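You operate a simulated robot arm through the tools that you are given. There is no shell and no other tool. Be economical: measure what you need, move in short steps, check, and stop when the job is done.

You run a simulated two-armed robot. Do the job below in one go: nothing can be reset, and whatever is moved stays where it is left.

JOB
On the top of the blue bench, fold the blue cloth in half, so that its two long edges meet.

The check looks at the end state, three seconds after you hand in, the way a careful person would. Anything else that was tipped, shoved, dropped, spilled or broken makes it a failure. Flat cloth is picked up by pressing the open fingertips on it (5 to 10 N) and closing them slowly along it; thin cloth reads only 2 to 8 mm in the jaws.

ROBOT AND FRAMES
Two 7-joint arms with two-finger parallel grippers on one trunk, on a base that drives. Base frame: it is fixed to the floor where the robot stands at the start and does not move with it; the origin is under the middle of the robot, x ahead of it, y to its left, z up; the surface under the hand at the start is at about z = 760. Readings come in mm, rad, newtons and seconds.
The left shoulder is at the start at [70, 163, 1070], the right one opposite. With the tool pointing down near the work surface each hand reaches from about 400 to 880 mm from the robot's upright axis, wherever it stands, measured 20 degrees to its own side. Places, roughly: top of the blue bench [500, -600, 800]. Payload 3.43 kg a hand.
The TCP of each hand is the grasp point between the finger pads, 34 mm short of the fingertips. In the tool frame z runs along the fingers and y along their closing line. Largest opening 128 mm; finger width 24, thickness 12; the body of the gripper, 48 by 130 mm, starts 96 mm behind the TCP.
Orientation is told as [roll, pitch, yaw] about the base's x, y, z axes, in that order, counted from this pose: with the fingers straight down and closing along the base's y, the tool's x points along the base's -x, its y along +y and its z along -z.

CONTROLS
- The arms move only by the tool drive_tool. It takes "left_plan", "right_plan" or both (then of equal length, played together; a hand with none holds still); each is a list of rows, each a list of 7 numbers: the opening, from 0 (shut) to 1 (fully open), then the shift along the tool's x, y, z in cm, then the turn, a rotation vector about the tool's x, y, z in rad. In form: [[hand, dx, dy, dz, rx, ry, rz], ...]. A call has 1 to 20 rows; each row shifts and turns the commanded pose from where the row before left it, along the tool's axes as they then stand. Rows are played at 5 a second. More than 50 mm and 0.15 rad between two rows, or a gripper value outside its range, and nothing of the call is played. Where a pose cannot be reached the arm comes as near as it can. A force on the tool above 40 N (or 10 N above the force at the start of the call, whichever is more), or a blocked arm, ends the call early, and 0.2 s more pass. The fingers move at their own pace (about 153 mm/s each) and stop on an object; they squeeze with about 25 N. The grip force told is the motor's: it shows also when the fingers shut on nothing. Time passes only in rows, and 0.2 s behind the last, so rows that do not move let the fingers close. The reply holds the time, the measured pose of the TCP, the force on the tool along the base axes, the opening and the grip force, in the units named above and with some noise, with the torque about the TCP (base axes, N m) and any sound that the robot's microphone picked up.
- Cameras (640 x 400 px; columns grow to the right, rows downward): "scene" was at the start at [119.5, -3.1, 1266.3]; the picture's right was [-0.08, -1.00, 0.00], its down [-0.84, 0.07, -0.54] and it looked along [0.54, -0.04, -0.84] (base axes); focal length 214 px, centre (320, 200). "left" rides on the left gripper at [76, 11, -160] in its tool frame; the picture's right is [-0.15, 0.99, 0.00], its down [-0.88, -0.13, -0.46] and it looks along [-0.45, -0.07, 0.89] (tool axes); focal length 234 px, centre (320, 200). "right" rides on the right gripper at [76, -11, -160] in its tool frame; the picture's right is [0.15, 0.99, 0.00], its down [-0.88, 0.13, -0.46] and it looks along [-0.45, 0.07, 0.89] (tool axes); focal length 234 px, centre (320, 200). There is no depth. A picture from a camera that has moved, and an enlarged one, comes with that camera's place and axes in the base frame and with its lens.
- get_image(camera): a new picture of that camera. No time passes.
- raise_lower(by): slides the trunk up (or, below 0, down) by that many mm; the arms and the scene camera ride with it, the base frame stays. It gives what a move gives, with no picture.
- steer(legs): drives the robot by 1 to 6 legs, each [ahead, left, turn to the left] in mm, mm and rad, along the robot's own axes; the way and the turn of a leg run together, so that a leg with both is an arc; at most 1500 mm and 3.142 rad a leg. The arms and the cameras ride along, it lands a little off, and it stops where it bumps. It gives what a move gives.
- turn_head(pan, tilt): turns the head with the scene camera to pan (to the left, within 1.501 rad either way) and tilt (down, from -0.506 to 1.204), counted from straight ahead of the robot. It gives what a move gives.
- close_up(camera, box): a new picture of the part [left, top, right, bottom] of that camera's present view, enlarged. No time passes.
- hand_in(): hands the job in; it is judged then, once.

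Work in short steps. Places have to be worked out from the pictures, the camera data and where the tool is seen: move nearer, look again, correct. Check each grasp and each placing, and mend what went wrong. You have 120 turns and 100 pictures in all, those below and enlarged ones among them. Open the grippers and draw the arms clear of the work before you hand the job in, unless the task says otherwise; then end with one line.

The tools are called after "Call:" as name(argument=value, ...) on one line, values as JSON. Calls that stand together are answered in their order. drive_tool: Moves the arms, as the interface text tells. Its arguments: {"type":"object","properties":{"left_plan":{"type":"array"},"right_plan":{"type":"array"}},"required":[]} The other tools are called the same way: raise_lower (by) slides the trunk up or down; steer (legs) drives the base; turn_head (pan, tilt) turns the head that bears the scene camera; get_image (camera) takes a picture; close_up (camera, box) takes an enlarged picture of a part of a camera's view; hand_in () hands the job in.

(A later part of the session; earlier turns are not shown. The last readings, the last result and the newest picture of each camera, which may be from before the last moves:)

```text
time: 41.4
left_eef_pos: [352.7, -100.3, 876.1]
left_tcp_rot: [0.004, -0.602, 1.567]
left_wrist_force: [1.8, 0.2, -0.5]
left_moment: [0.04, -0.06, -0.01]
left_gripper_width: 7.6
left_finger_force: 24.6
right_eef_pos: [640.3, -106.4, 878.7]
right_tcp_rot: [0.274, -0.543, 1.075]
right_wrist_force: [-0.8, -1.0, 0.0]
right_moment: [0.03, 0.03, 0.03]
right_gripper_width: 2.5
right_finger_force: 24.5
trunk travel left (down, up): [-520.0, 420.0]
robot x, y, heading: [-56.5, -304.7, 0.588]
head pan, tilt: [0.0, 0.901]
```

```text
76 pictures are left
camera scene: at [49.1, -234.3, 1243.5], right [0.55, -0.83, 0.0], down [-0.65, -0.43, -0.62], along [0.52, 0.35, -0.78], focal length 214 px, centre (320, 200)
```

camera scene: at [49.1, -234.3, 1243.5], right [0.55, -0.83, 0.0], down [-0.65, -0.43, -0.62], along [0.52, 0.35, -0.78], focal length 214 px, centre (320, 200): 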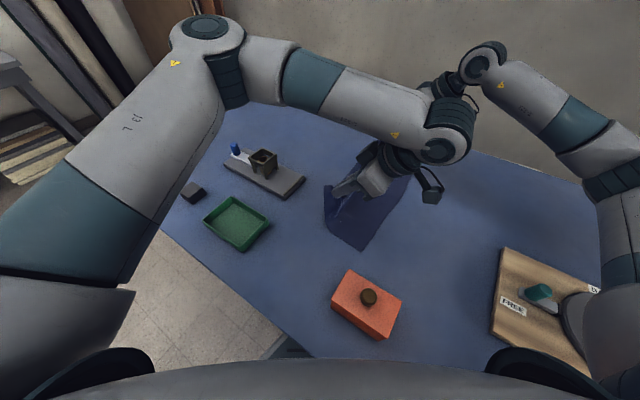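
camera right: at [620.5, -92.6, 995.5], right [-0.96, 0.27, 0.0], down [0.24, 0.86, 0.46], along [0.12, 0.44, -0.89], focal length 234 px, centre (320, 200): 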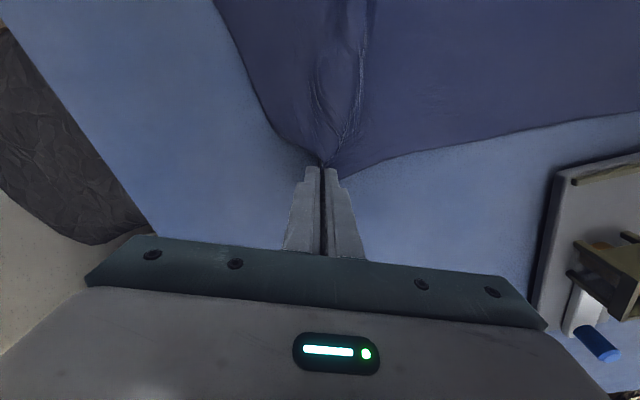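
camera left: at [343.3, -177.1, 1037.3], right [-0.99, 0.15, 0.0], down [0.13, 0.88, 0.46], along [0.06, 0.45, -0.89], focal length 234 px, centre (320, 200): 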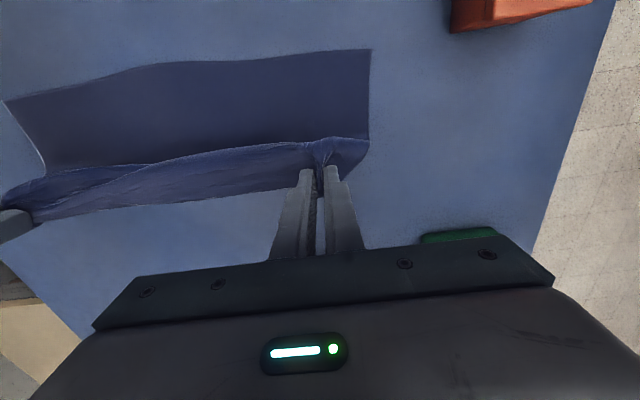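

Still fine at 0.6 rad. I'll continue the arc over toward the right edge, first half.

Call:
drive_tool(left_plan=[[0, 1.35, 0, -0.69, 0, 0, 0], [0, 1.35, 0, -0.69, 0, 0, 0], [0, 1.87, 0, -0.37, 0, 0, 0], [0, 1.87, 0, -0.37, 0, 0, 0]], right_plan=[[0, 1.3, -0.58, -0.67, 0, 0, 0], [0, 1.3, -0.58, -0.67, 0, 0, 0], [0, 1.77, -0.79, -0.36, 0, 0, 0], [0, 1.77, -0.79, -0.36, 0, 0, 0]])

Call:
get_image(camera="scene")

Call:
get_image(camera="left")

Call:
get_image(camera="right")

```text
time: 42.4
left_eef_pos: [353.5, -165.0, 856.9]
left_tcp_rot: [0.005, -0.602, 1.568]
left_wrist_force: [0.3, -0.1, 0.1]
left_moment: [0.01, -0.06, 0.01]
left_gripper_width: 7.6
left_finger_force: 25.5
right_eef_pos: [638.6, -173.6, 855.6]
right_tcp_rot: [0.273, -0.542, 1.076]
right_wrist_force: [-0.2, 0.9, 0.1]
right_moment: [-0.02, 0.01, 0.01]
right_gripper_width: 2.1
right_finger_force: 25.1
trunk travel left (down, up): [-520.0, 420.0]
robot x, y, heading: [-55.4, -305.5, 0.588]
head pan, tilt: [0.0, 0.901]
```

```text
75 pictures are left
camera scene: at [48.9, -233.7, 1243.5], right [0.55, -0.83, 0.0], down [-0.65, -0.43, -0.62], along [0.52, 0.34, -0.78], focal length 214 px, centre (320, 200)
```

scene: 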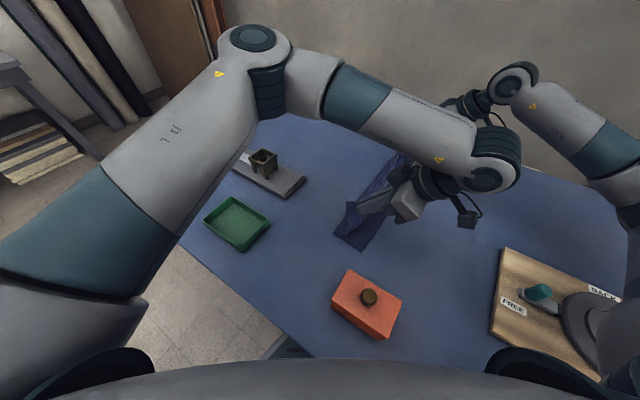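

```text
74 pictures are left
camera left: at [342.9, -318.0, 946.3], right [-0.99, 0.12, 0.09], down [0.13, 0.47, 0.87], along [0.07, 0.88, -0.48], focal length 234 px, centre (320, 200)
```

left: 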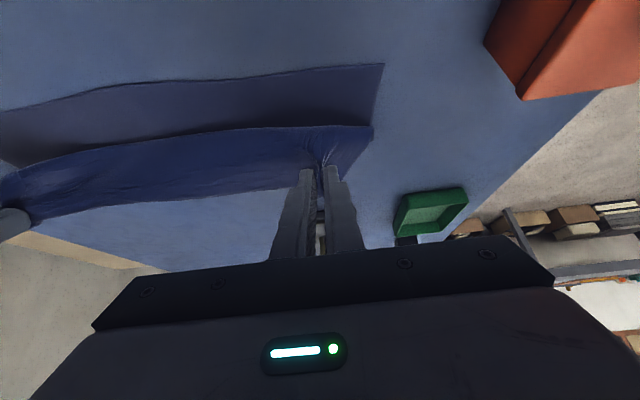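

```text
73 pictures are left
camera right: at [619.3, -324.7, 946.0], right [-0.96, 0.22, 0.15], down [0.24, 0.45, 0.86], along [0.12, 0.86, -0.49], focal length 234 px, centre (320, 200)
```

right: 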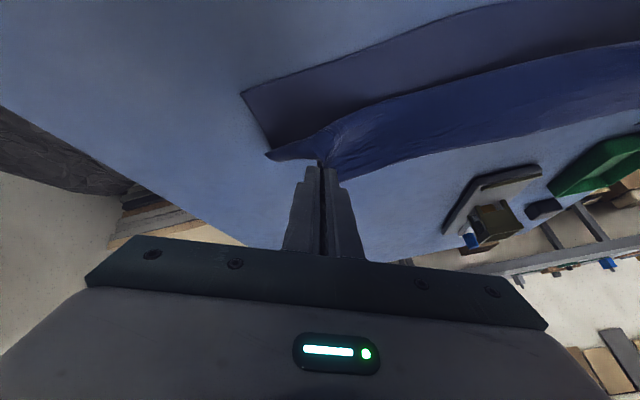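

Everything tracks well; the upper layer's ends are centred over the lower layer. I'll finish the arc down to just above the lower layer.

Call:
drive_tool(left_plan=[[0, 1.73, 0, 0.33, 0, 0, 0], [0, 1.73, 0, 0.33, 0, 0, 0], [0, 1.2, 0, 0.75, 0, 0, 0], [0, 1.2, 0, 0.75, 0, 0, 0]], right_plan=[[0, 1.65, -0.74, 0.34, 0, 0, 0], [0, 1.65, -0.74, 0.34, 0, 0, 0], [0, 1.15, -0.5, 0.75, 0, 0, 0], [0, 1.15, -0.5, 0.75, 0, 0, 0]])

Call:
get_image(camera="left")

Call:
get_image(camera="right")

```text
time: 43.4
left_eef_pos: [353.7, -200.5, 805.7]
left_tcp_rot: [0.003, -0.6, 1.567]
left_wrist_force: [0.5, 0.4, 1.0]
left_moment: [0.03, -0.04, -0.02]
left_gripper_width: 2.8
left_finger_force: 25.1
right_eef_pos: [637.7, -203.4, 817.4]
right_tcp_rot: [0.272, -0.539, 1.071]
right_wrist_force: [-0.1, -0.3, -0.5]
right_moment: [0.0, -0.01, 0.03]
right_gripper_width: 1.8
right_finger_force: 24.9
right hand out of reach, approached as far as the arm can: row 3, 4
trunk travel left (down, up): [-520.0, 420.0]
robot x, y, heading: [-55.7, -305.1, 0.589]
head pan, tilt: [0.0, 0.901]
```

```text
72 pictures are left
camera left: at [343.0, -354.4, 895.5], right [-0.99, 0.12, 0.09], down [0.13, 0.47, 0.87], along [0.07, 0.88, -0.48], focal length 234 px, centre (320, 200)
```

left: 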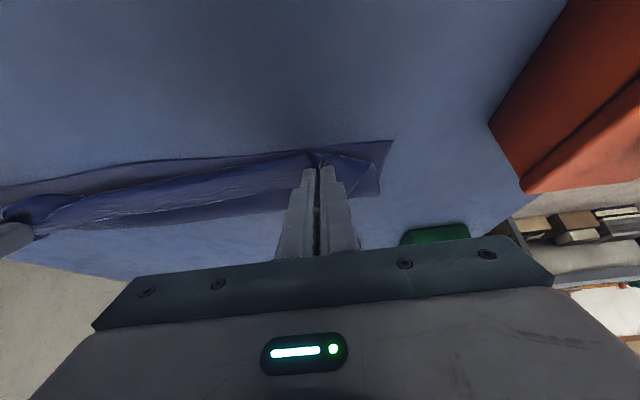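

```text
71 pictures are left
camera right: at [617.1, -354.6, 906.8], right [-0.96, 0.23, 0.15], down [0.24, 0.45, 0.86], along [0.13, 0.86, -0.49], focal length 234 px, centre (320, 200)
```

right: 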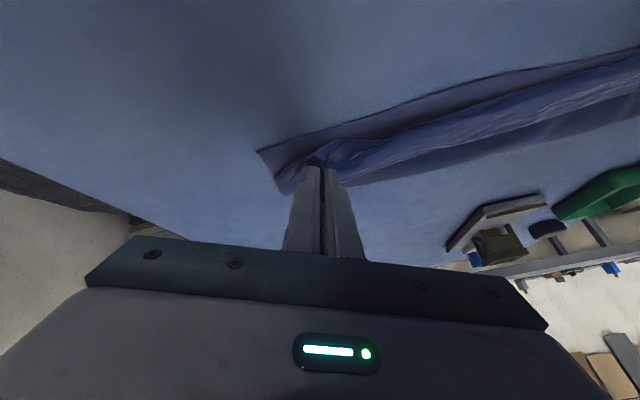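

The right hand hit a reach limit at z 817 with this tilt. I'll ease its tilt to 0.4 and lower it to the cloth, with the left coming down the last few millimetres.

Call:
drive_tool(left_plan=[[0, 0, 0, 0, 0, 0, 0], [0, 0, 0, 0, 0, 0, 0], [0, 0.17, 0, 0.25, 0, 0, 0], [0, 0.0, 0, 0.0, 0, 0, 0]], right_plan=[[0, 0, 0, 0, 0.041, 0.091, 0], [0, 0, 0, 0, 0.041, 0.091, 0], [0, 0.42, -0.19, 0.72, 0, 0, 0], [0, 0.42, -0.19, 0.6, 0, 0, 0]])

Call:
get_image(camera="right")

Call:
get_image(camera="scene")

```text
time: 44.4
left_eef_pos: [352.3, -200.2, 802.6]
left_tcp_rot: [0.005, -0.601, 1.571]
left_wrist_force: [1.4, 0.4, -0.2]
left_moment: [0.0, -0.04, -0.01]
left_gripper_width: 2.7
left_finger_force: 24.9
right_eef_pos: [637.7, -207.7, 802.3]
right_tcp_rot: [0.172, -0.361, 1.121]
right_wrist_force: [-1.6, 0.4, 0.6]
right_moment: [-0.01, 0.05, 0.04]
right_gripper_width: 2.2
right_finger_force: 24.7
trunk travel left (down, up): [-520.0, 420.0]
robot x, y, heading: [-55.6, -301.8, 0.588]
head pan, tilt: [0.0, 0.901]
```

```text
70 pictures are left
camera right: at [618.6, -337.7, 920.3], right [-0.96, 0.25, 0.11], down [0.24, 0.61, 0.75], along [0.12, 0.75, -0.65], focal length 234 px, centre (320, 200)
```

right: 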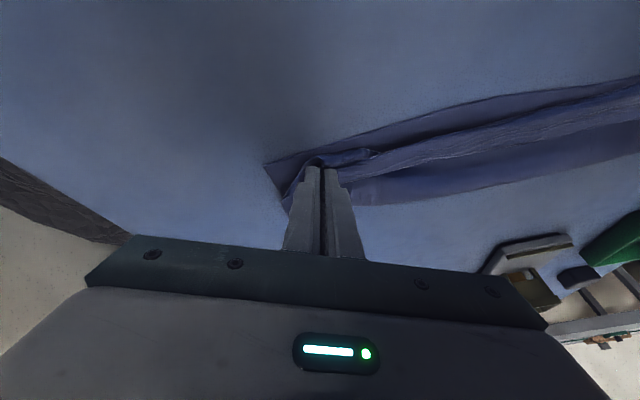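

```text
69 pictures are left
camera scene: at [48.7, -232.5, 1243.5], right [0.55, -0.83, 0.0], down [-0.65, -0.43, -0.62], along [0.52, 0.34, -0.78], focal length 214 px, centre (320, 200)
```

scene: 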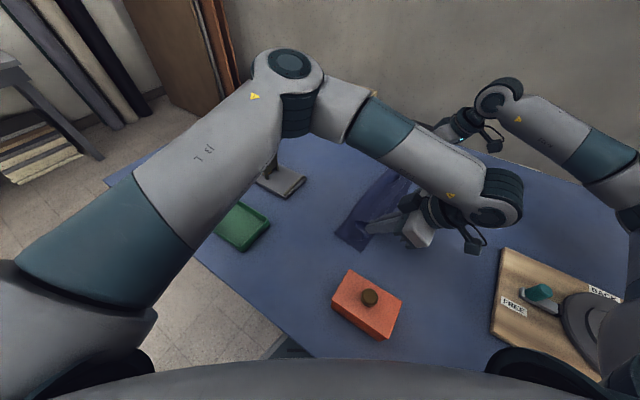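

The upper edge looks some millimetres short of the lower edge in the middle. I'll check closer before releasing.

Call:
close_up(camera="left", box=[0, 110, 420, 250])

Call:
close_up(camera="right", box=[230, 60, 640, 260])

```text
1.52 times, centred on (210, 180) of left
camera zoom: at [341.9, -353.8, 892.6], right [-0.99, 0.12, 0.09], down [0.13, 0.47, 0.87], along [0.07, 0.87, -0.48], focal length 357 px, centre (488, 230)
```

zoom: 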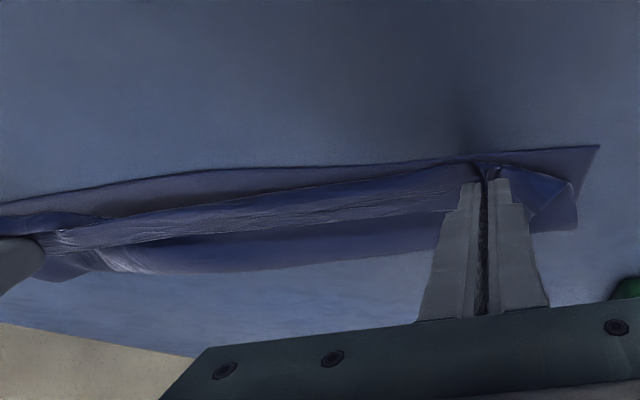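

```text
1.56 times, centred on (435, 160) of right
camera zoom: at [618.6, -337.7, 920.3], right [-0.96, 0.25, 0.11], down [0.24, 0.61, 0.75], along [0.12, 0.75, -0.65], focal length 366 px, centre (140, 262)
```

zoom: 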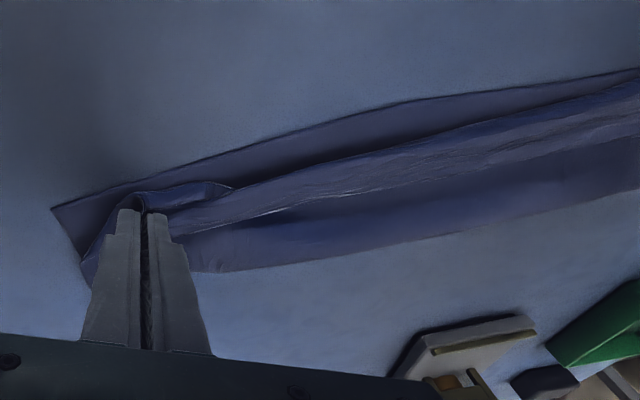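

The middle of the upper edge is about 13–20 mm short. I'll shift both hands about 7 mm further to −y and apart a little, to straighten the edge between them.

Call:
drive_tool(left_plan=[[0, 0.33, 0.4, -0.2, 0, 0, 0], [0, 0.33, 0.4, -0.2, 0, 0, 0], [0, 0, 0, 0, 0, 0, 0]], right_plan=[[0, 0.13, -0.39, -0.11, 0, 0, 0], [0, 0.13, -0.39, -0.11, 0, 0, 0], [0, 0, 0, 0, 0, 0, 0]])

Call:
close_up(camera="left", box=[0, 110, 420, 250])

Call:
close_up(camera="right", box=[230, 60, 640, 260])

```text
time: 45.2
left_eef_pos: [345.8, -207.4, 803.0]
left_tcp_rot: [0.0, -0.601, 1.57]
left_wrist_force: [16.4, -0.4, 0.1]
left_moment: [-0.01, -0.52, -0.28]
left_gripper_width: 2.8
left_finger_force: 25.1
right_eef_pos: [645.4, -214.1, 800.4]
right_tcp_rot: [0.173, -0.362, 1.12]
right_wrist_force: [-16.2, -0.2, 0.3]
right_moment: [0.0, 0.49, 0.23]
right_gripper_width: 2.2
right_finger_force: 25.2
trunk travel left (down, up): [-520.0, 420.0]
robot x, y, heading: [-55.4, -307.2, 0.588]
head pan, tilt: [0.0, 0.901]
```

```text
1.52 times, centred on (210, 180) of left
camera zoom: at [334.8, -361.2, 892.5], right [-0.99, 0.12, 0.08], down [0.13, 0.47, 0.87], along [0.07, 0.87, -0.48], focal length 357 px, centre (488, 230)
```

zoom: 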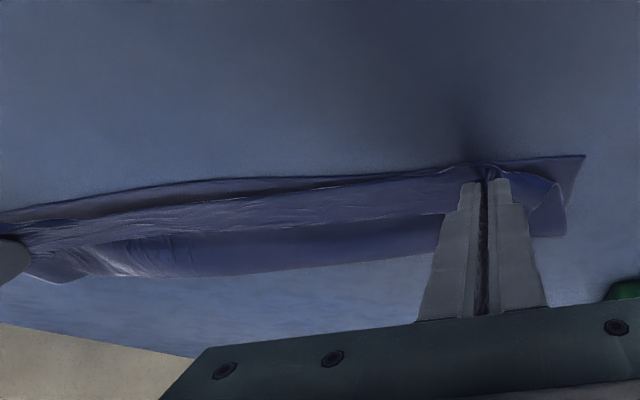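

```text
1.56 times, centred on (435, 160) of right
camera zoom: at [625.0, -343.4, 919.2], right [-0.96, 0.25, 0.11], down [0.24, 0.61, 0.75], along [0.12, 0.75, -0.65], focal length 366 px, centre (140, 262)
```

zoom: 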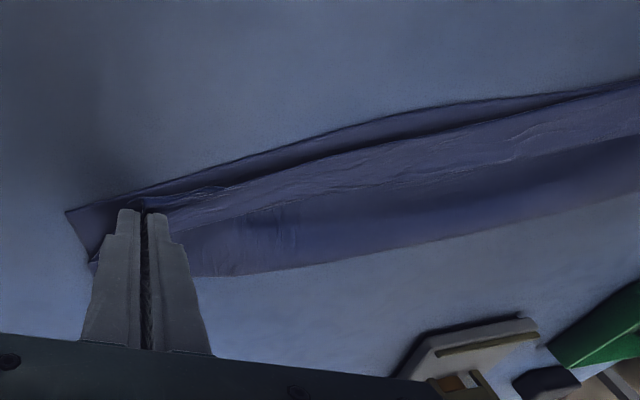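

The edge is straight and close to the lower edge now. I'll slacken the pull, settle both tips onto the cloth, and read the forces.

Call:
drive_tool(left_plan=[[0, 0, -0.3, 0, 0, 0, 0], [0, 0.17, 0, 0.25, 0, 0, 0], [0, 0.06, 0, 0.08, 0, 0, 0], [0, 0, 0, 0, 0, 0, 0]], right_plan=[[0, 0.12, 0.27, 0, 0, 0, 0], [0, 0.04, -0.02, 0.09, 0, 0, 0], [0, 0.04, -0.02, 0.09, 0, 0, 0], [0, 0, 0, 0, 0, 0, 0]])

```text
time: 46.2
left_eef_pos: [347.7, -208.8, 798.5]
left_tcp_rot: [0.001, -0.601, 1.569]
left_wrist_force: [9.5, -0.3, 11.7]
left_moment: [0.04, -0.42, -0.14]
left_gripper_width: 2.8
left_finger_force: 24.6
right_eef_pos: [641.1, -214.8, 801.1]
right_tcp_rot: [0.172, -0.364, 1.117]
right_wrist_force: [-8.7, -0.5, 1.5]
right_moment: [0.0, 0.25, 0.18]
right_gripper_width: 2.1
right_finger_force: 25.1
trunk travel left (down, up): [-520.0, 420.0]
robot x, y, heading: [-57.2, -303.9, 0.59]
head pan, tilt: [0.0, 0.901]
```

Left rests on the cloth; the right needs about 2.5 mm more. Then I'll open both slowly, spreading the gathers.

Call:
drive_tool(left_plan=[[0, 0, 0, 0, 0, 0, 0], [0, 0, 0, 0, 0, 0, 0], [0, 0, 0, 0, 0, 0, 0]], right_plan=[[0, 0.06, -0.03, 0.12, 0, 0, 0], [0, 0.05, -0.02, 0.12, 0, 0, 0], [0, 0, 0, 0, 0, 0, 0]])

Call:
drive_tool(left_plan=[[0.03, 0, 0, 0, 0, 0, 0], [0.06, 0, 0, 0, 0, 0, 0], [0.1, 0, 0, 0, 0, 0, 0], [0.14, 0, 0, 0, 0, 0, 0], [0.18, 0, 0, 0, 0, 0, 0], [0.22, 0, 0, 0, 0, 0, 0], [0.25, 0, 0, 0, 0, 0, 0], [0.28, 0, 0, 0, 0, 0, 0]], right_plan=[[0.03, 0, 0, 0, 0, 0, 0], [0.06, 0, 0, 0, 0, 0, 0], [0.1, 0, 0, 0, 0, 0, 0], [0.14, 0, 0, 0, 0, 0, 0], [0.18, 0, 0, 0, 0, 0, 0], [0.22, 0, 0, 0, 0, 0, 0], [0.25, 0, 0, 0, 0, 0, 0], [0.28, 0, 0, 0, 0, 0, 0]])

Call:
get_image(camera="left")

Call:
get_image(camera="right")

```text
time: 47.0
left_eef_pos: [346.3, -208.3, 799.4]
left_tcp_rot: [0.002, -0.6, 1.569]
left_wrist_force: [11.7, -0.7, 12.3]
left_moment: [0.09, -0.46, -0.15]
left_gripper_width: 2.6
left_finger_force: 25.5
right_eef_pos: [641.7, -214.5, 798.6]
right_tcp_rot: [0.17, -0.365, 1.121]
right_wrist_force: [-5.4, -0.2, 10.0]
right_moment: [-0.03, 0.17, 0.11]
right_gripper_width: 2.0
right_finger_force: 25.0
trunk travel left (down, up): [-520.0, 420.0]
robot x, y, heading: [-54.6, -303.5, 0.587]
head pan, tilt: [0.0, 0.901]
```

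```text
time: 48.8
left_eef_pos: [346.3, -209.1, 799.6]
left_tcp_rot: [0.0, -0.602, 1.572]
left_wrist_force: [0.4, 0.1, -0.3]
left_moment: [0.01, 0.01, -0.04]
left_gripper_width: 35.8
left_finger_force: 0.0
right_eef_pos: [639.7, -214.1, 799.2]
right_tcp_rot: [0.167, -0.365, 1.12]
right_wrist_force: [-3.0, 3.6, 26.0]
right_moment: [0.0, -0.29, 0.07]
right_gripper_width: 31.1
right_finger_force: 0.2
trunk travel left (down, up): [-520.0, 420.0]
robot x, y, heading: [-54.4, -304.7, 0.592]
head pan, tilt: [0.0, 0.901]
```

```text
64 pictures are left
camera left: at [335.2, -361.9, 889.4], right [-0.99, 0.12, 0.08], down [0.13, 0.47, 0.87], along [0.07, 0.87, -0.48], focal length 234 px, centre (320, 200)
```

left: 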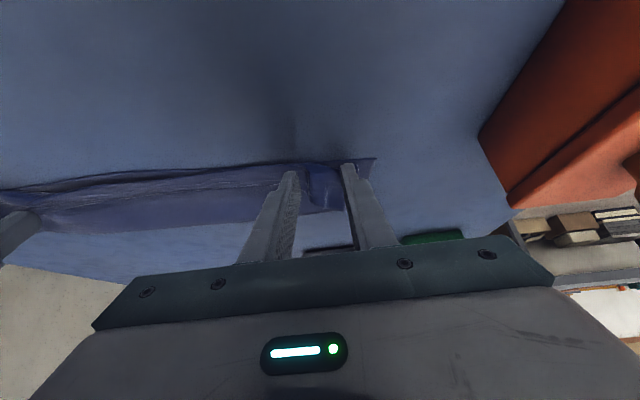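

```text
63 pictures are left
camera right: at [620.0, -343.7, 918.7], right [-0.96, 0.25, 0.1], down [0.24, 0.61, 0.76], along [0.12, 0.75, -0.65], focal length 234 px, centre (320, 200)
```

right: 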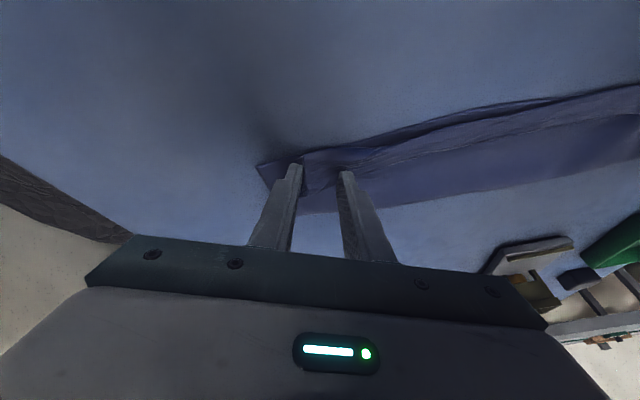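

Both are released. I'll retreat along the finger direction and look from above.

Call:
drive_tool(left_plan=[[0.28, 0, 0, -1, 0, 0, 0], [0.28, 0, 0, -3, 0, 0, 0], [0.28, -1, 0, -4, 0, 0, 0], [0.28, -2, 0, -4, 0, 0.1, 0], [0.28, -2, 0, -3, 0, 0.1, 0], [0.28, 0, 0, -3, 0, 0.1, 0], [0.28, 0, 0, -3, 0, 0.1, 0]], right_plan=[[0.28, 0, 0, -1, 0, 0, 0], [0.28, 0, 0, -3, 0, 0, 0], [0.28, 0, 0, -4, 0, 0, 0], [0.28, 0, 0, -4, 0, 0, 0], [0.28, 0, 0, -3, 0.041, 0.091, 0], [0.28, 0, 0, 0, 0.041, 0.091, 0], [0.28, 0, 0, 0, 0.041, 0.091, 0]])

Call:
get_image(camera="scene")

Call:
get_image(camera="left")

Call:
get_image(camera="right")

```text
time: 50.4
left_eef_pos: [346.4, -249.3, 1007.8]
left_tcp_rot: [0.002, -0.197, 1.57]
left_wrist_force: [-1.2, 0.4, -0.4]
left_moment: [0.0, 0.02, 0.0]
left_gripper_width: 35.9
left_finger_force: 0.0
left hand out of reach, approached as far as the arm can: row 2, 3
right_eef_pos: [641.2, -270.6, 935.9]
right_tcp_rot: [0.039, -0.089, 1.148]
right_wrist_force: [-0.2, 0.3, -0.3]
right_moment: [-0.03, 0.01, 0.01]
right_gripper_width: 35.8
right_finger_force: 0.1
trunk travel left (down, up): [-520.0, 420.0]
robot x, y, heading: [-51.3, -304.7, 0.587]
head pan, tilt: [0.0, 0.901]
```

```text
62 pictures are left
camera scene: at [48.1, -231.2, 1243.4], right [0.55, -0.83, 0.0], down [-0.65, -0.44, -0.62], along [0.52, 0.34, -0.78], focal length 214 px, centre (320, 200)
```

scene: 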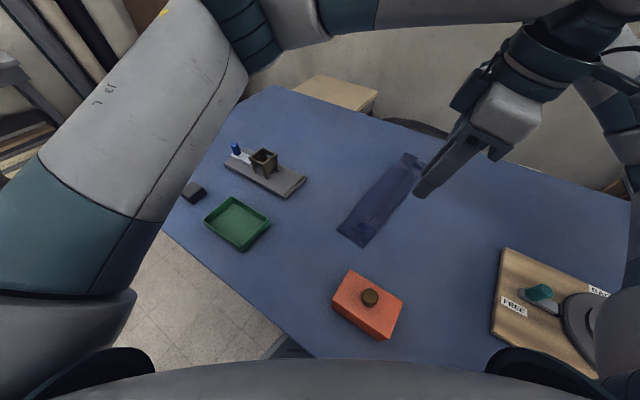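

```text
61 pictures are left
camera left: at [336.0, -355.1, 1150.9], right [-0.99, 0.14, 0.03], down [0.13, 0.77, 0.62], along [0.07, 0.62, -0.78], focal length 234 px, centre (320, 200)
```

left: 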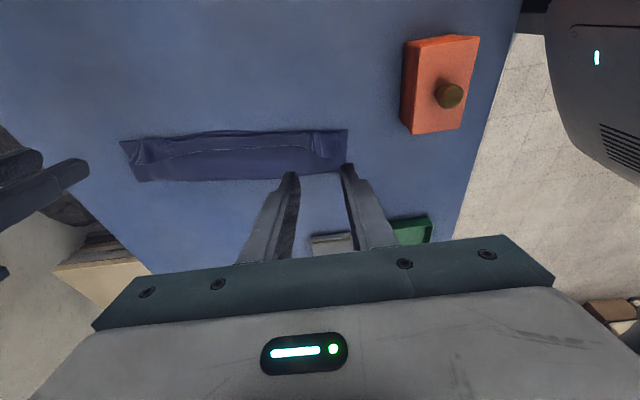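

```text
60 pictures are left
camera right: at [621.0, -359.0, 1087.1], right [-0.96, 0.27, 0.03], down [0.24, 0.81, 0.54], along [0.12, 0.52, -0.84], focal length 234 px, centre (320, 200)
```

right: 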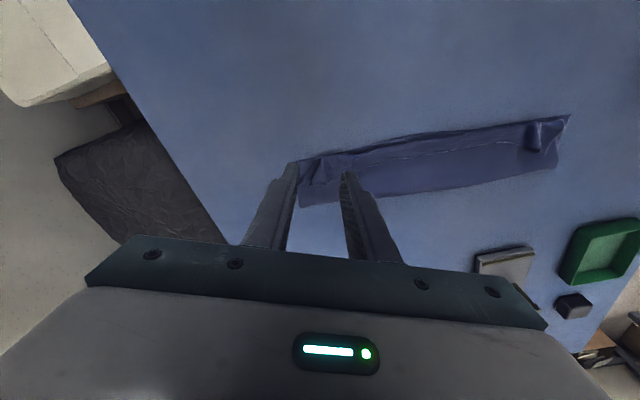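

The fold is in place. I'll zoom in to inspect edge alignment and the leftover ridges.

Call:
close_up(camera="left", box=[110, 110, 360, 200])

Call:
close_up(camera="right", box=[280, 90, 590, 230])

Call:
close_up(camera="scene", box=[310, 130, 450, 260])

```text
2.56 times, centred on (235, 155) of left
camera zoom: at [336.0, -355.1, 1150.9], right [-0.99, 0.14, 0.03], down [0.13, 0.77, 0.62], along [0.07, 0.62, -0.78], focal length 600 px, centre (538, 315)
```

zoom: 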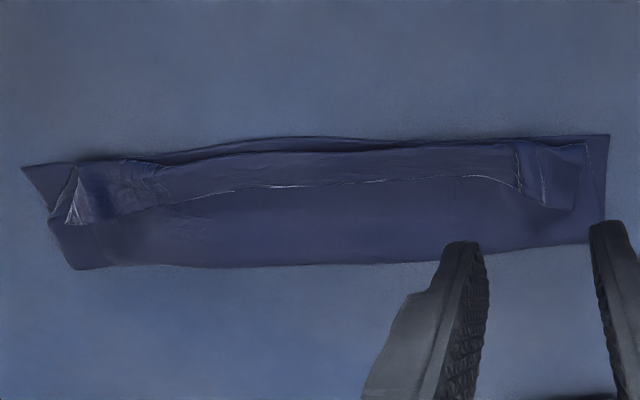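

```text
2.06 times, centred on (435, 160) of right
camera zoom: at [621.0, -359.0, 1087.1], right [-0.96, 0.27, 0.03], down [0.24, 0.81, 0.54], along [0.12, 0.52, -0.84], focal length 483 px, centre (83, 283)
```

zoom: 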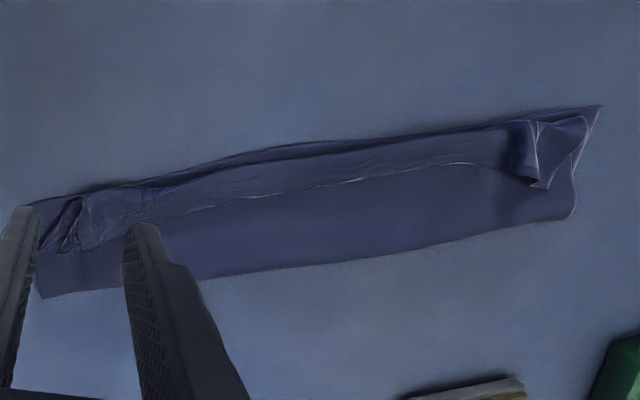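

```text
3.08 times, centred on (380, 195) of scene
camera zoom: at [48.1, -231.2, 1243.4], right [0.55, -0.83, 0.0], down [-0.65, -0.44, -0.62], along [0.52, 0.34, -0.78], focal length 660 px, centre (135, 215)
```

zoom: 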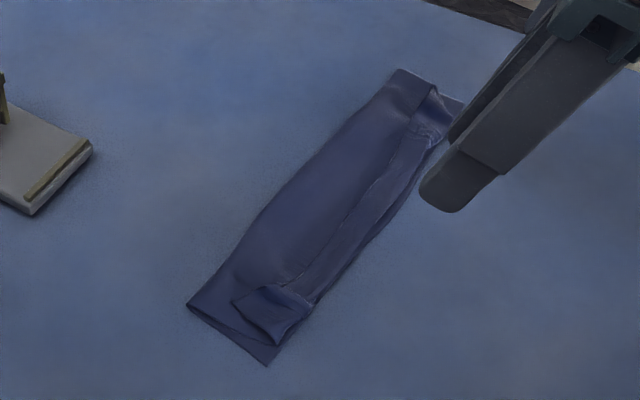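

The hem (about 27 mm) is turned back on top of the upper layer, with its true edge facing +y at y ≈ −180. I'll move the right hand clear and bring the left, upright and with fingers spread along x, to the +y side of that flap to sweep it over toward −y.

Call:
drive_tool(left_plan=[[0.9, 0, 0, 0, 0, 0.1, 0], [0.9, 0, 0, 0, 0, 0.098, 0], [0.9, -1.78, -1.08, 3.4, 0, 0, 0], [0.9, -1.78, -1.08, 3.4, 0, 0, 0], [0.9, -1.78, -1.08, 3.4, 0, 0, 0], [0.9, -1.78, -1.08, 3.4, 0, 0, 0], [0.9, -1.78, -1.08, 3.4, 0, 0, 0]], right_plan=[[0.3, 3.4, 0.24, -1.3, 0, 0, 0], [0.3, 3.4, 0.24, -1.3, 0, 0, 0], [0.3, 3.4, 0.24, -1.3, 0, 0, 0], [0.3, 3.4, 0.24, -1.3, 0, 0, 0], [0.3, 3.4, 0.24, -1.3, 0, 0, 0], [0.3, 0, 0, 0, 0, 0, 0], [0.3, 0, 0, 0, 0, 0, 0]])

Call:
get_image(camera="left")

Call:
get_image(camera="scene")

```text
time: 52.0
left_eef_pos: [398.6, -159.7, 836.7]
left_tcp_rot: [0.003, -0.005, 1.569]
left_wrist_force: [0.2, 1.4, -0.9]
left_moment: [0.01, 0.0, 0.01]
left_gripper_width: 115.1
left_finger_force: 0.0
right_eef_pos: [561.8, -428.7, 988.6]
right_tcp_rot: [0.039, -0.091, 1.147]
right_wrist_force: [0.1, 0.0, 0.1]
right_moment: [0.01, -0.03, 0.0]
right_gripper_width: 38.5
right_finger_force: 0.2
trunk travel left (down, up): [-520.0, 420.0]
robot x, y, heading: [-56.8, -305.3, 0.591]
head pan, tilt: [0.0, 0.901]
```

```text
56 pictures are left
camera left: at [388.4, -235.6, 996.6], right [-0.99, 0.15, 0.0], down [0.13, 0.88, 0.46], along [0.06, 0.45, -0.89], focal length 234 px, centre (320, 200)
```

left: 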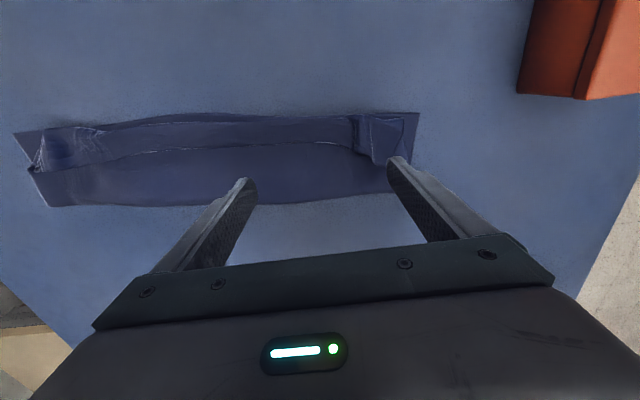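

```text
55 pictures are left
camera scene: at [48.9, -232.5, 1243.5], right [0.55, -0.83, 0.0], down [-0.65, -0.43, -0.62], along [0.52, 0.34, -0.78], focal length 214 px, centre (320, 200)
```

scene: 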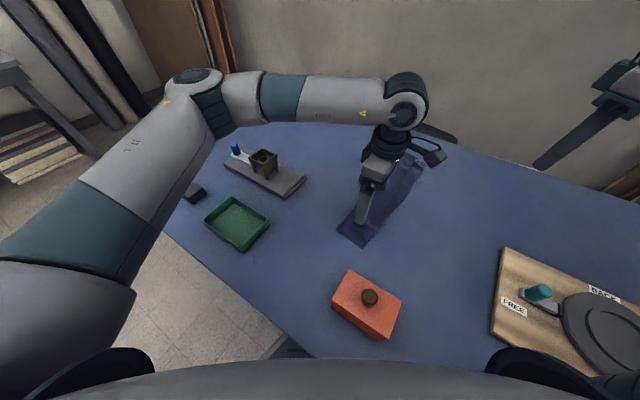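

The free edge of the flap is at y ≈ −182…−188 in the middle. I'll shift to x = 460, fingers at 403 and 517, and lower to light contact behind it.

Call:
drive_tool(left_plan=[[0.9, 0, -3.1, 0, 0, 0, 0], [0.9, 0, -3.1, 0, 0, 0, 0], [0.9, 0, 0, 1.9, 0, 0, 0], [0.9, 0, 0, 1.8, 0, 0, 0], [0.9, 0, 0, 0.2, 0, 0, 0], [0.9, 0, 0, 0, 0, 0, 0]])

Call:
get_image(camera="left")

```text
time: 53.4
left_eef_pos: [458.9, -157.2, 799.2]
left_tcp_rot: [0.002, -0.004, 1.572]
left_wrist_force: [0.4, -0.7, 0.6]
left_moment: [-0.04, -0.01, -0.04]
left_gripper_width: 115.1
left_finger_force: 0.1
right_eef_pos: [562.4, -429.8, 988.5]
right_tcp_rot: [0.041, -0.091, 1.147]
right_wrist_force: [0.7, -0.1, -1.0]
right_moment: [0.01, 0.01, 0.03]
right_gripper_width: 38.4
right_finger_force: 0.0
trunk travel left (down, up): [-520.0, 420.0]
robot x, y, heading: [-53.5, -302.8, 0.588]
head pan, tilt: [0.0, 0.901]
```

```text
54 pictures are left
camera left: at [450.0, -234.5, 959.2], right [-0.99, 0.15, 0.0], down [0.13, 0.88, 0.46], along [0.06, 0.45, -0.89], focal length 234 px, centre (320, 200)
```

left: 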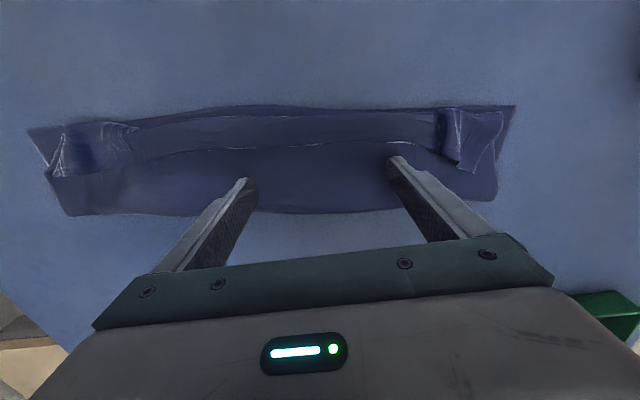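

I'll lower 1.5 mm and sweep slowly toward −y by 30 mm, then look.

Call:
drive_tool(left_plan=[[0.9, 0, 0, 0.15, 0, 0, 0], [0.9, 0.5, 0, 0, 0, 0, 0], [0.9, 0.5, 0, 0, 0, 0, 0], [0.9, 0.5, 0, 0, 0, 0, 0], [0.9, 0.5, 0, 0, 0, 0, 0], [0.9, 0.5, 0, 0, 0, 0, 0], [0.9, 0.5, 0, 0, 0, 0, 0]])

Call:
get_image(camera="left")

```text
time: 55.0
left_eef_pos: [459.6, -187.3, 796.6]
left_tcp_rot: [0.004, -0.001, 1.571]
left_wrist_force: [0.0, -0.3, 0.2]
left_moment: [0.0, -0.01, 0.04]
left_gripper_width: 115.2
left_finger_force: 0.0
right_eef_pos: [561.3, -428.9, 989.2]
right_tcp_rot: [0.042, -0.091, 1.147]
right_wrist_force: [-0.4, 0.6, -0.5]
right_moment: [-0.01, 0.01, 0.01]
right_gripper_width: 38.5
right_finger_force: 0.1
trunk travel left (down, up): [-520.0, 420.0]
robot x, y, heading: [-56.5, -305.3, 0.588]
head pan, tilt: [0.0, 0.901]
```

```text
53 pictures are left
camera left: at [449.9, -264.0, 957.4], right [-0.99, 0.15, 0.0], down [0.13, 0.88, 0.46], along [0.06, 0.45, -0.89], focal length 234 px, centre (320, 200)
```

left: 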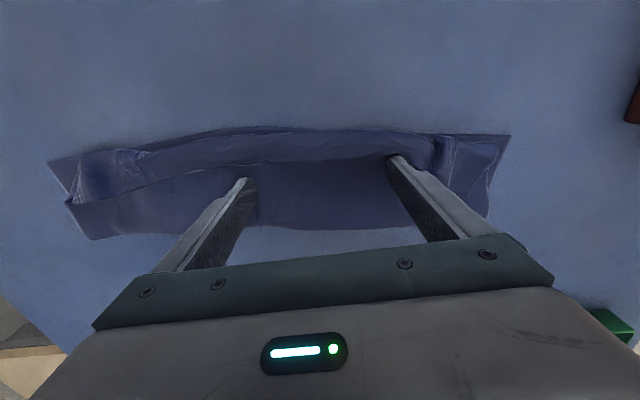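

The flap edge is catching on the fingers. I'll continue 30 mm with a slight rise.

Call:
drive_tool(left_plan=[[0.9, 0.5, 0, 0, 0, 0, 0], [0.9, 0.5, 0, -0.1, 0, 0, 0], [0.9, 0.5, 0, -0.1, 0, 0, 0], [0.9, 0.5, 0, -0.1, 0, 0, 0], [0.9, 0.5, 0, -0.1, 0, 0, 0], [0.9, 0.5, 0, 0, 0, 0, 0]])

Call:
get_image(camera="left")

```text
time: 56.4
left_eef_pos: [460.4, -217.3, 799.4]
left_tcp_rot: [0.004, -0.003, 1.572]
left_wrist_force: [-0.4, -0.7, -1.0]
left_moment: [-0.02, -0.04, 0.0]
left_gripper_width: 114.9
left_finger_force: 0.0
right_eef_pos: [562.4, -429.3, 988.0]
right_tcp_rot: [0.042, -0.091, 1.148]
right_wrist_force: [-0.3, 0.1, 0.1]
right_moment: [-0.01, 0.01, 0.0]
right_gripper_width: 38.5
right_finger_force: 0.0
trunk travel left (down, up): [-520.0, 420.0]
robot x, y, heading: [-56.8, -302.2, 0.583]
head pan, tilt: [0.0, 0.901]
```

```text
52 pictures are left
camera left: at [450.1, -295.0, 960.7], right [-0.99, 0.15, 0.0], down [0.13, 0.88, 0.46], along [0.06, 0.45, -0.89], focal length 234 px, centre (320, 200)
```

left: 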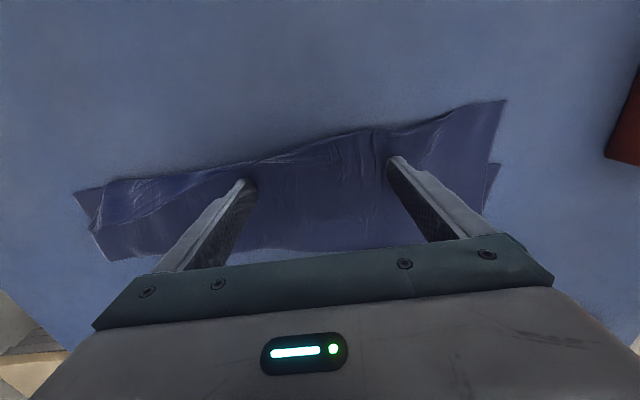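

That worked; the near half of the flap is unfurled. I'll repeat for the far half: lift, go back to y −155, x = 585, and lower.

Call:
drive_tool(left_plan=[[0.9, 0, 0, -3, 0, 0, 0], [0.9, -3.1, -3.1, 0, 0, 0, 0], [0.9, -3.1, -3.1, 0, 0, 0, 0], [0.9, 0, -3.1, 0, 0, 0, 0], [0.9, 0, -3.2, 0, 0, 0, 0], [0.9, 0, 0, 0, 0, 0, 0]])

Call:
get_image(camera="left")

```text
time: 57.8
left_eef_pos: [583.5, -153.4, 831.4]
left_tcp_rot: [0.002, -0.002, 1.571]
left_wrist_force: [0.4, 0.3, -0.6]
left_moment: [0.02, 0.01, 0.0]
left_gripper_width: 115.2
left_finger_force: 0.0
right_eef_pos: [561.3, -426.6, 988.6]
right_tcp_rot: [0.04, -0.091, 1.152]
right_wrist_force: [0.7, 0.0, -0.7]
right_moment: [-0.03, -0.03, 0.02]
right_gripper_width: 38.4
right_finger_force: 0.1
trunk travel left (down, up): [-520.0, 420.0]
robot x, y, heading: [-57.5, -301.3, 0.59]
head pan, tilt: [0.0, 0.901]
```

```text
51 pictures are left
camera left: at [573.5, -230.4, 991.7], right [-0.99, 0.15, 0.0], down [0.13, 0.88, 0.46], along [0.06, 0.45, -0.89], focal length 234 px, centre (320, 200)
```

left: 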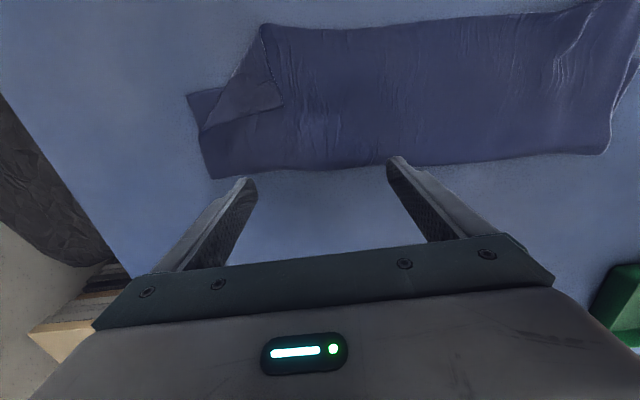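

Nearly all of the flap is unrolled; only the far corner is still turned back, tip at about (608,−216). I'll close the fingers and sweep that corner outward, toward +x/−y.

Call:
drive_tool(left_plan=[[0.3, 2.3, 0, 0, 0, 0, 0], [0, 2.3, 0, 0, 0, 0, 0], [0, 0, 0, 1.7, 0, 0, 0], [0, 0, 0, 1.7, 0, 0, 0], [0, 0, 0, 0.1, 0, 0, 0], [0, 0, 0, 0, 0, 0, 0]])

Call:
get_image(camera="left")

```text
time: 59.2
left_eef_pos: [584.8, -201.2, 795.9]
left_tcp_rot: [0.002, -0.001, 1.569]
left_wrist_force: [1.2, 0.9, 4.1]
left_moment: [0.06, -0.05, -0.02]
left_gripper_width: 0.0
left_finger_force: 24.8
right_eef_pos: [561.5, -429.2, 988.8]
right_tcp_rot: [0.041, -0.092, 1.148]
right_wrist_force: [0.7, 0.8, -0.9]
right_moment: [0.01, -0.01, 0.01]
right_gripper_width: 38.5
right_finger_force: 0.1
trunk travel left (down, up): [-520.0, 420.0]
robot x, y, heading: [-56.5, -308.4, 0.589]
head pan, tilt: [0.0, 0.901]
```

```text
50 pictures are left
camera left: at [573.9, -278.0, 956.4], right [-0.99, 0.15, 0.0], down [0.13, 0.88, 0.46], along [0.07, 0.45, -0.89], focal length 234 px, centre (320, 200)
```

left: 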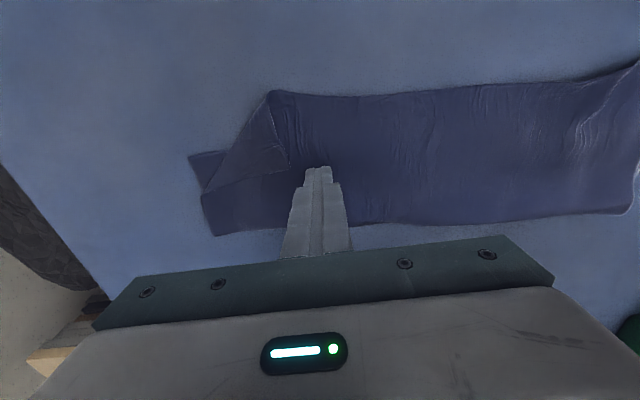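

Call:
drive_tool(left_plan=[[0, 0.5, -0.7, 0, 0, 0, 0], [0, 0.5, -0.7, 0, 0, 0, 0], [0, 0.5, -0.7, 0, 0, 0, 0], [0, 0.5, -0.7, 0, 0, 0, 0], [0, 0.5, -0.7, -0.1, 0, 0, 0], [0, 0.5, -0.7, -0.1, 0, 0, 0], [0, 0.5, -0.7, -0.1, 0, 0, 0], [0, 0.5, -0.7, -0.1, 0, 0, 0], [0, 0.5, -0.7, 0, 0, 0, 0], [0, 0.5, -0.7, 0, 0, 0, 0]])

Call:
get_image(camera="left")

```text
time: 61.4
left_eef_pos: [584.6, -201.5, 796.4]
left_tcp_rot: [0.001, -0.003, 1.571]
left_wrist_force: [1.2, 0.6, 7.8]
left_moment: [-0.03, -0.08, 0.02]
left_gripper_width: 0.3
left_finger_force: 25.6
left hand out of reach, approached as far as the arm can: row 1, 2, 3, 4, 5, 6, 7, 8, 9, 10
right_eef_pos: [560.9, -429.1, 989.0]
right_tcp_rot: [0.04, -0.09, 1.148]
right_wrist_force: [0.4, 0.1, 0.8]
right_moment: [0.01, 0.01, 0.03]
right_gripper_width: 38.5
right_finger_force: 0.0
trunk travel left (down, up): [-520.0, 420.0]
robot x, y, heading: [-55.1, -302.0, 0.586]
head pan, tilt: [0.0, 0.901]
```

```text
49 pictures are left
camera left: at [573.7, -277.9, 956.3], right [-0.99, 0.15, 0.0], down [0.13, 0.88, 0.46], along [0.07, 0.45, -0.89], focal length 234 px, centre (320, 200)
```

left: 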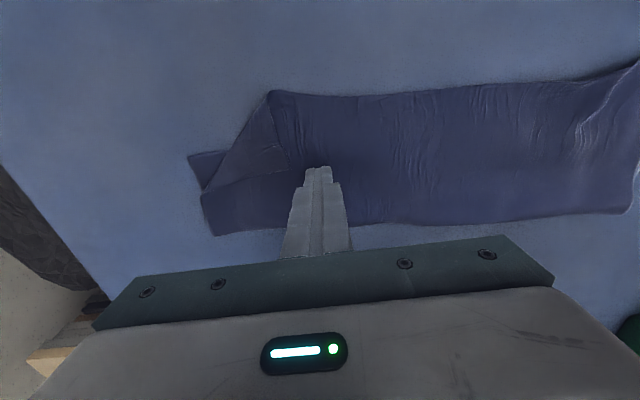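

The left is at its limit here, so I'll retract it to the left and bring the right hand in for the corner.

Call:
drive_tool(left_plan=[[0, 0, 0, -3.5, 0, 0, 0], [0, 0, 0, -3.5, 0, 0, 0], [0, -1, 1, -3.5, 0, 0, 0], [0, -3, 3.6, -1, 0, 0, 0], [0, -3, 3.6, 0, 0, 0, 0], [0, -3, 3.6, 0, 0, 0, 0], [0, -3, 3.6, 0, 0, 0, 0], [0, -3, 3.6, 0, 0, 0, 0], [0, 0, 0, 0, 0, 0, 0], [0, 0, 0, 0, 0, 0, 0], [0, 0, 0, 0, 0, 0, 0], [0, 0, 0, 0, 0, 0, 0]], right_plan=[[0, 0, 0, 0, 0.041, 0.091, 0], [0, 0, 0, 0, 0, 0, 0], [0, 0, 0, 0, 0, 0, 0], [0, 0, 0, 0, 0, 0, 0], [0, 0, 0, 0, 0, 0, 0], [0, 0, 0, 0, 0, 0, 0], [0, -3.7, 1.25, 2.5, 0, 0, 0], [0, -3.7, 1.25, 2.5, 0, 0, 0], [0, -3.7, 1.25, 2.5, 0, 0, 0], [0, -3.7, 1.25, 2.5, 0, 0, 0], [0, -3.7, 1.25, 2.5, 0, 0, 0], [0, -3.7, 1.25, 2.3, 0, 0, 0]])

Call:
get_image(camera="right")

Call:
get_image(camera="scene")

```text
time: 64.0
left_eef_pos: [396.2, -34.8, 913.8]
left_tcp_rot: [0.002, -0.003, 1.569]
left_wrist_force: [1.2, -0.8, 0.0]
left_moment: [-0.05, 0.01, -0.01]
left_gripper_width: 0.0
left_finger_force: 25.4
left hand out of reach, approached as far as the arm can: row 2
right_eef_pos: [587.9, -195.7, 834.3]
right_tcp_rot: [-0.001, 0.004, 1.15]
right_wrist_force: [0.3, -0.2, 0.8]
right_moment: [-0.01, 0.04, 0.0]
right_gripper_width: 0.2
right_finger_force: 24.9
trunk travel left (down, up): [-520.0, 420.0]
robot x, y, heading: [-59.0, -301.8, 0.584]
head pan, tilt: [0.0, 0.901]
```

```text
48 pictures are left
camera right: at [567.4, -268.7, 994.1], right [-0.96, 0.27, 0.0], down [0.24, 0.86, 0.45], along [0.12, 0.44, -0.89], focal length 234 px, centre (320, 200)
```

right: 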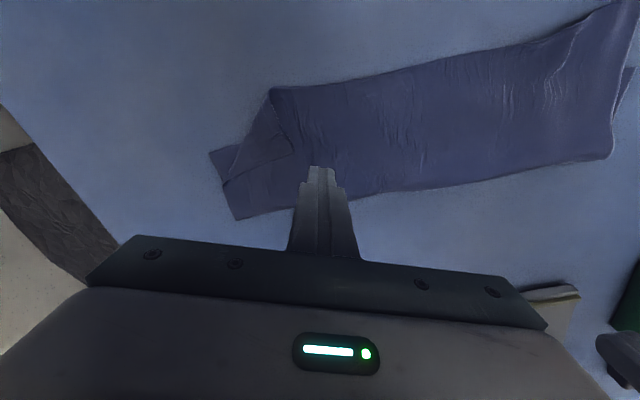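

```text
47 pictures are left
camera scene: at [49.3, -231.2, 1243.3], right [0.55, -0.83, 0.0], down [-0.65, -0.43, -0.62], along [0.52, 0.34, -0.78], focal length 214 px, centre (320, 200)
```

scene: 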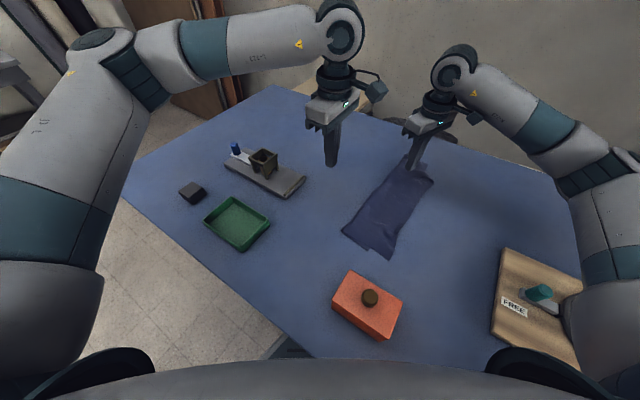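

Right fingers are at (588,−196), and the flap's corner tip at about (612,−214). I'll lower and sweep outward.

Call:
drive_tool(right_plan=[[0, 0, 0, 1.8, 0, 0, 0], [0, 0, 0, 1.8, 0, 0, 0], [0, 0, 0, 0.05, 0, 0, 0], [0, 0.17, -0.84, 0, 0, 0, 0], [0, 0.17, -0.84, 0, 0, 0, 0], [0, 0.17, -0.84, 0, 0, 0, 0], [0, 0.17, -0.84, -0.05, 0, 0, 0], [0, 0.17, -0.84, -0.1, 0, 0, 0], [0, 0.17, -0.84, -0.1, 0, 0, 0], [0, 0.17, -0.84, -0.1, 0, 0, 0], [0, 0.17, -0.84, -0.1, 0, 0, 0]])

Call:
get_image(camera="right")

```text
time: 66.4
left_eef_pos: [396.0, -37.4, 913.6]
left_tcp_rot: [0.004, -0.002, 1.572]
left_wrist_force: [-0.4, -0.1, -1.0]
left_moment: [0.01, 0.01, -0.01]
left_gripper_width: 0.0
left_finger_force: 25.5
right_eef_pos: [639.7, -235.5, 804.1]
right_tcp_rot: [0.001, 0.001, 1.152]
right_wrist_force: [-0.1, 0.2, -1.0]
right_moment: [0.02, -0.02, 0.01]
right_gripper_width: 0.0
right_finger_force: 25.0
trunk travel left (down, up): [-520.0, 420.0]
robot x, y, heading: [-56.3, -304.3, 0.583]
head pan, tilt: [0.0, 0.901]
```

```text
46 pictures are left
camera right: at [620.3, -308.9, 963.0], right [-0.96, 0.27, 0.0], down [0.24, 0.86, 0.46], along [0.12, 0.44, -0.89], focal length 234 px, centre (320, 200)
```

right: 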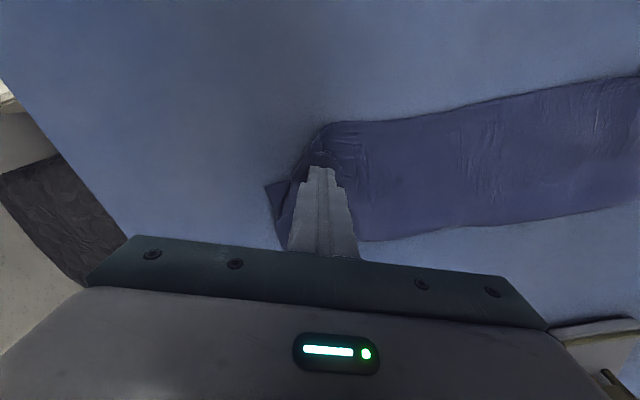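

The corner is turning over. I'll continue another 40 mm, then lift and look.

Call:
drive_tool(right_plan=[[0, 0.3, -0.84, 0, 0, 0, 0], [0, 0.3, -0.84, 0, 0, 0, 0], [0, 0.3, -0.84, 0, 0, 0, 0], [0, 0.3, -0.84, 0, 0, 0, 0], [0, 0.3, -0.84, 0, 0, 0, 0], [0, 0, 0, -3, 0, 0, 0], [0, 2, 0, -3, 0, 0, 0], [0, 4, 0, -2, 0, 0, 0], [0, 4, 0, -2, 0, 0, 0], [0, 4, 0, 0, 0, 0, 0]])

Call:
get_image(camera="right")

Call:
close_up(camera="scene", box=[310, 130, 470, 270])

```text
time: 68.6
left_eef_pos: [395.4, -37.5, 914.0]
left_tcp_rot: [0.001, -0.002, 1.571]
left_wrist_force: [-0.6, 0.9, 1.3]
left_moment: [0.03, 0.01, 0.03]
left_gripper_width: 0.2
left_finger_force: 24.7
right_eef_pos: [616.3, -393.7, 907.2]
right_tcp_rot: [0.001, 0.001, 1.152]
right_wrist_force: [0.6, -1.0, -0.2]
right_moment: [0.04, 0.0, 0.03]
right_gripper_width: 0.0
right_finger_force: 24.6
trunk travel left (down, up): [-520.0, 420.0]
robot x, y, heading: [-56.5, -306.4, 0.586]
head pan, tilt: [0.0, 0.901]
```

```text
45 pictures are left
camera right: at [595.7, -468.3, 1066.6], right [-0.96, 0.27, 0.0], down [0.24, 0.86, 0.46], along [0.12, 0.44, -0.89], focal length 234 px, centre (320, 200)
```

right: 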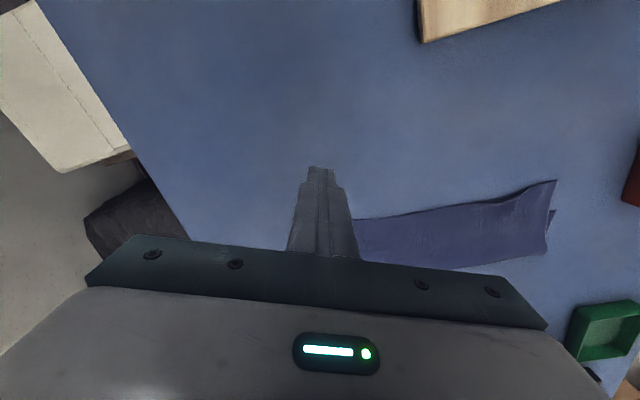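

```text
2.86 times, centred on (390, 200) of scene
camera zoom: at [48.3, -234.2, 1243.6], right [0.55, -0.83, 0.0], down [-0.65, -0.43, -0.62], along [0.52, 0.35, -0.78], focal length 613 px, centre (120, 200)
```

zoom: 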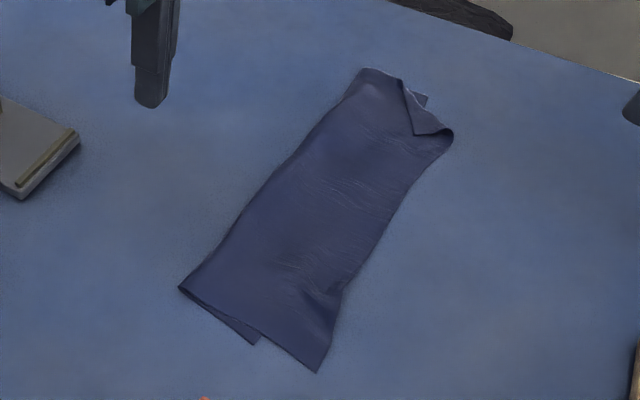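

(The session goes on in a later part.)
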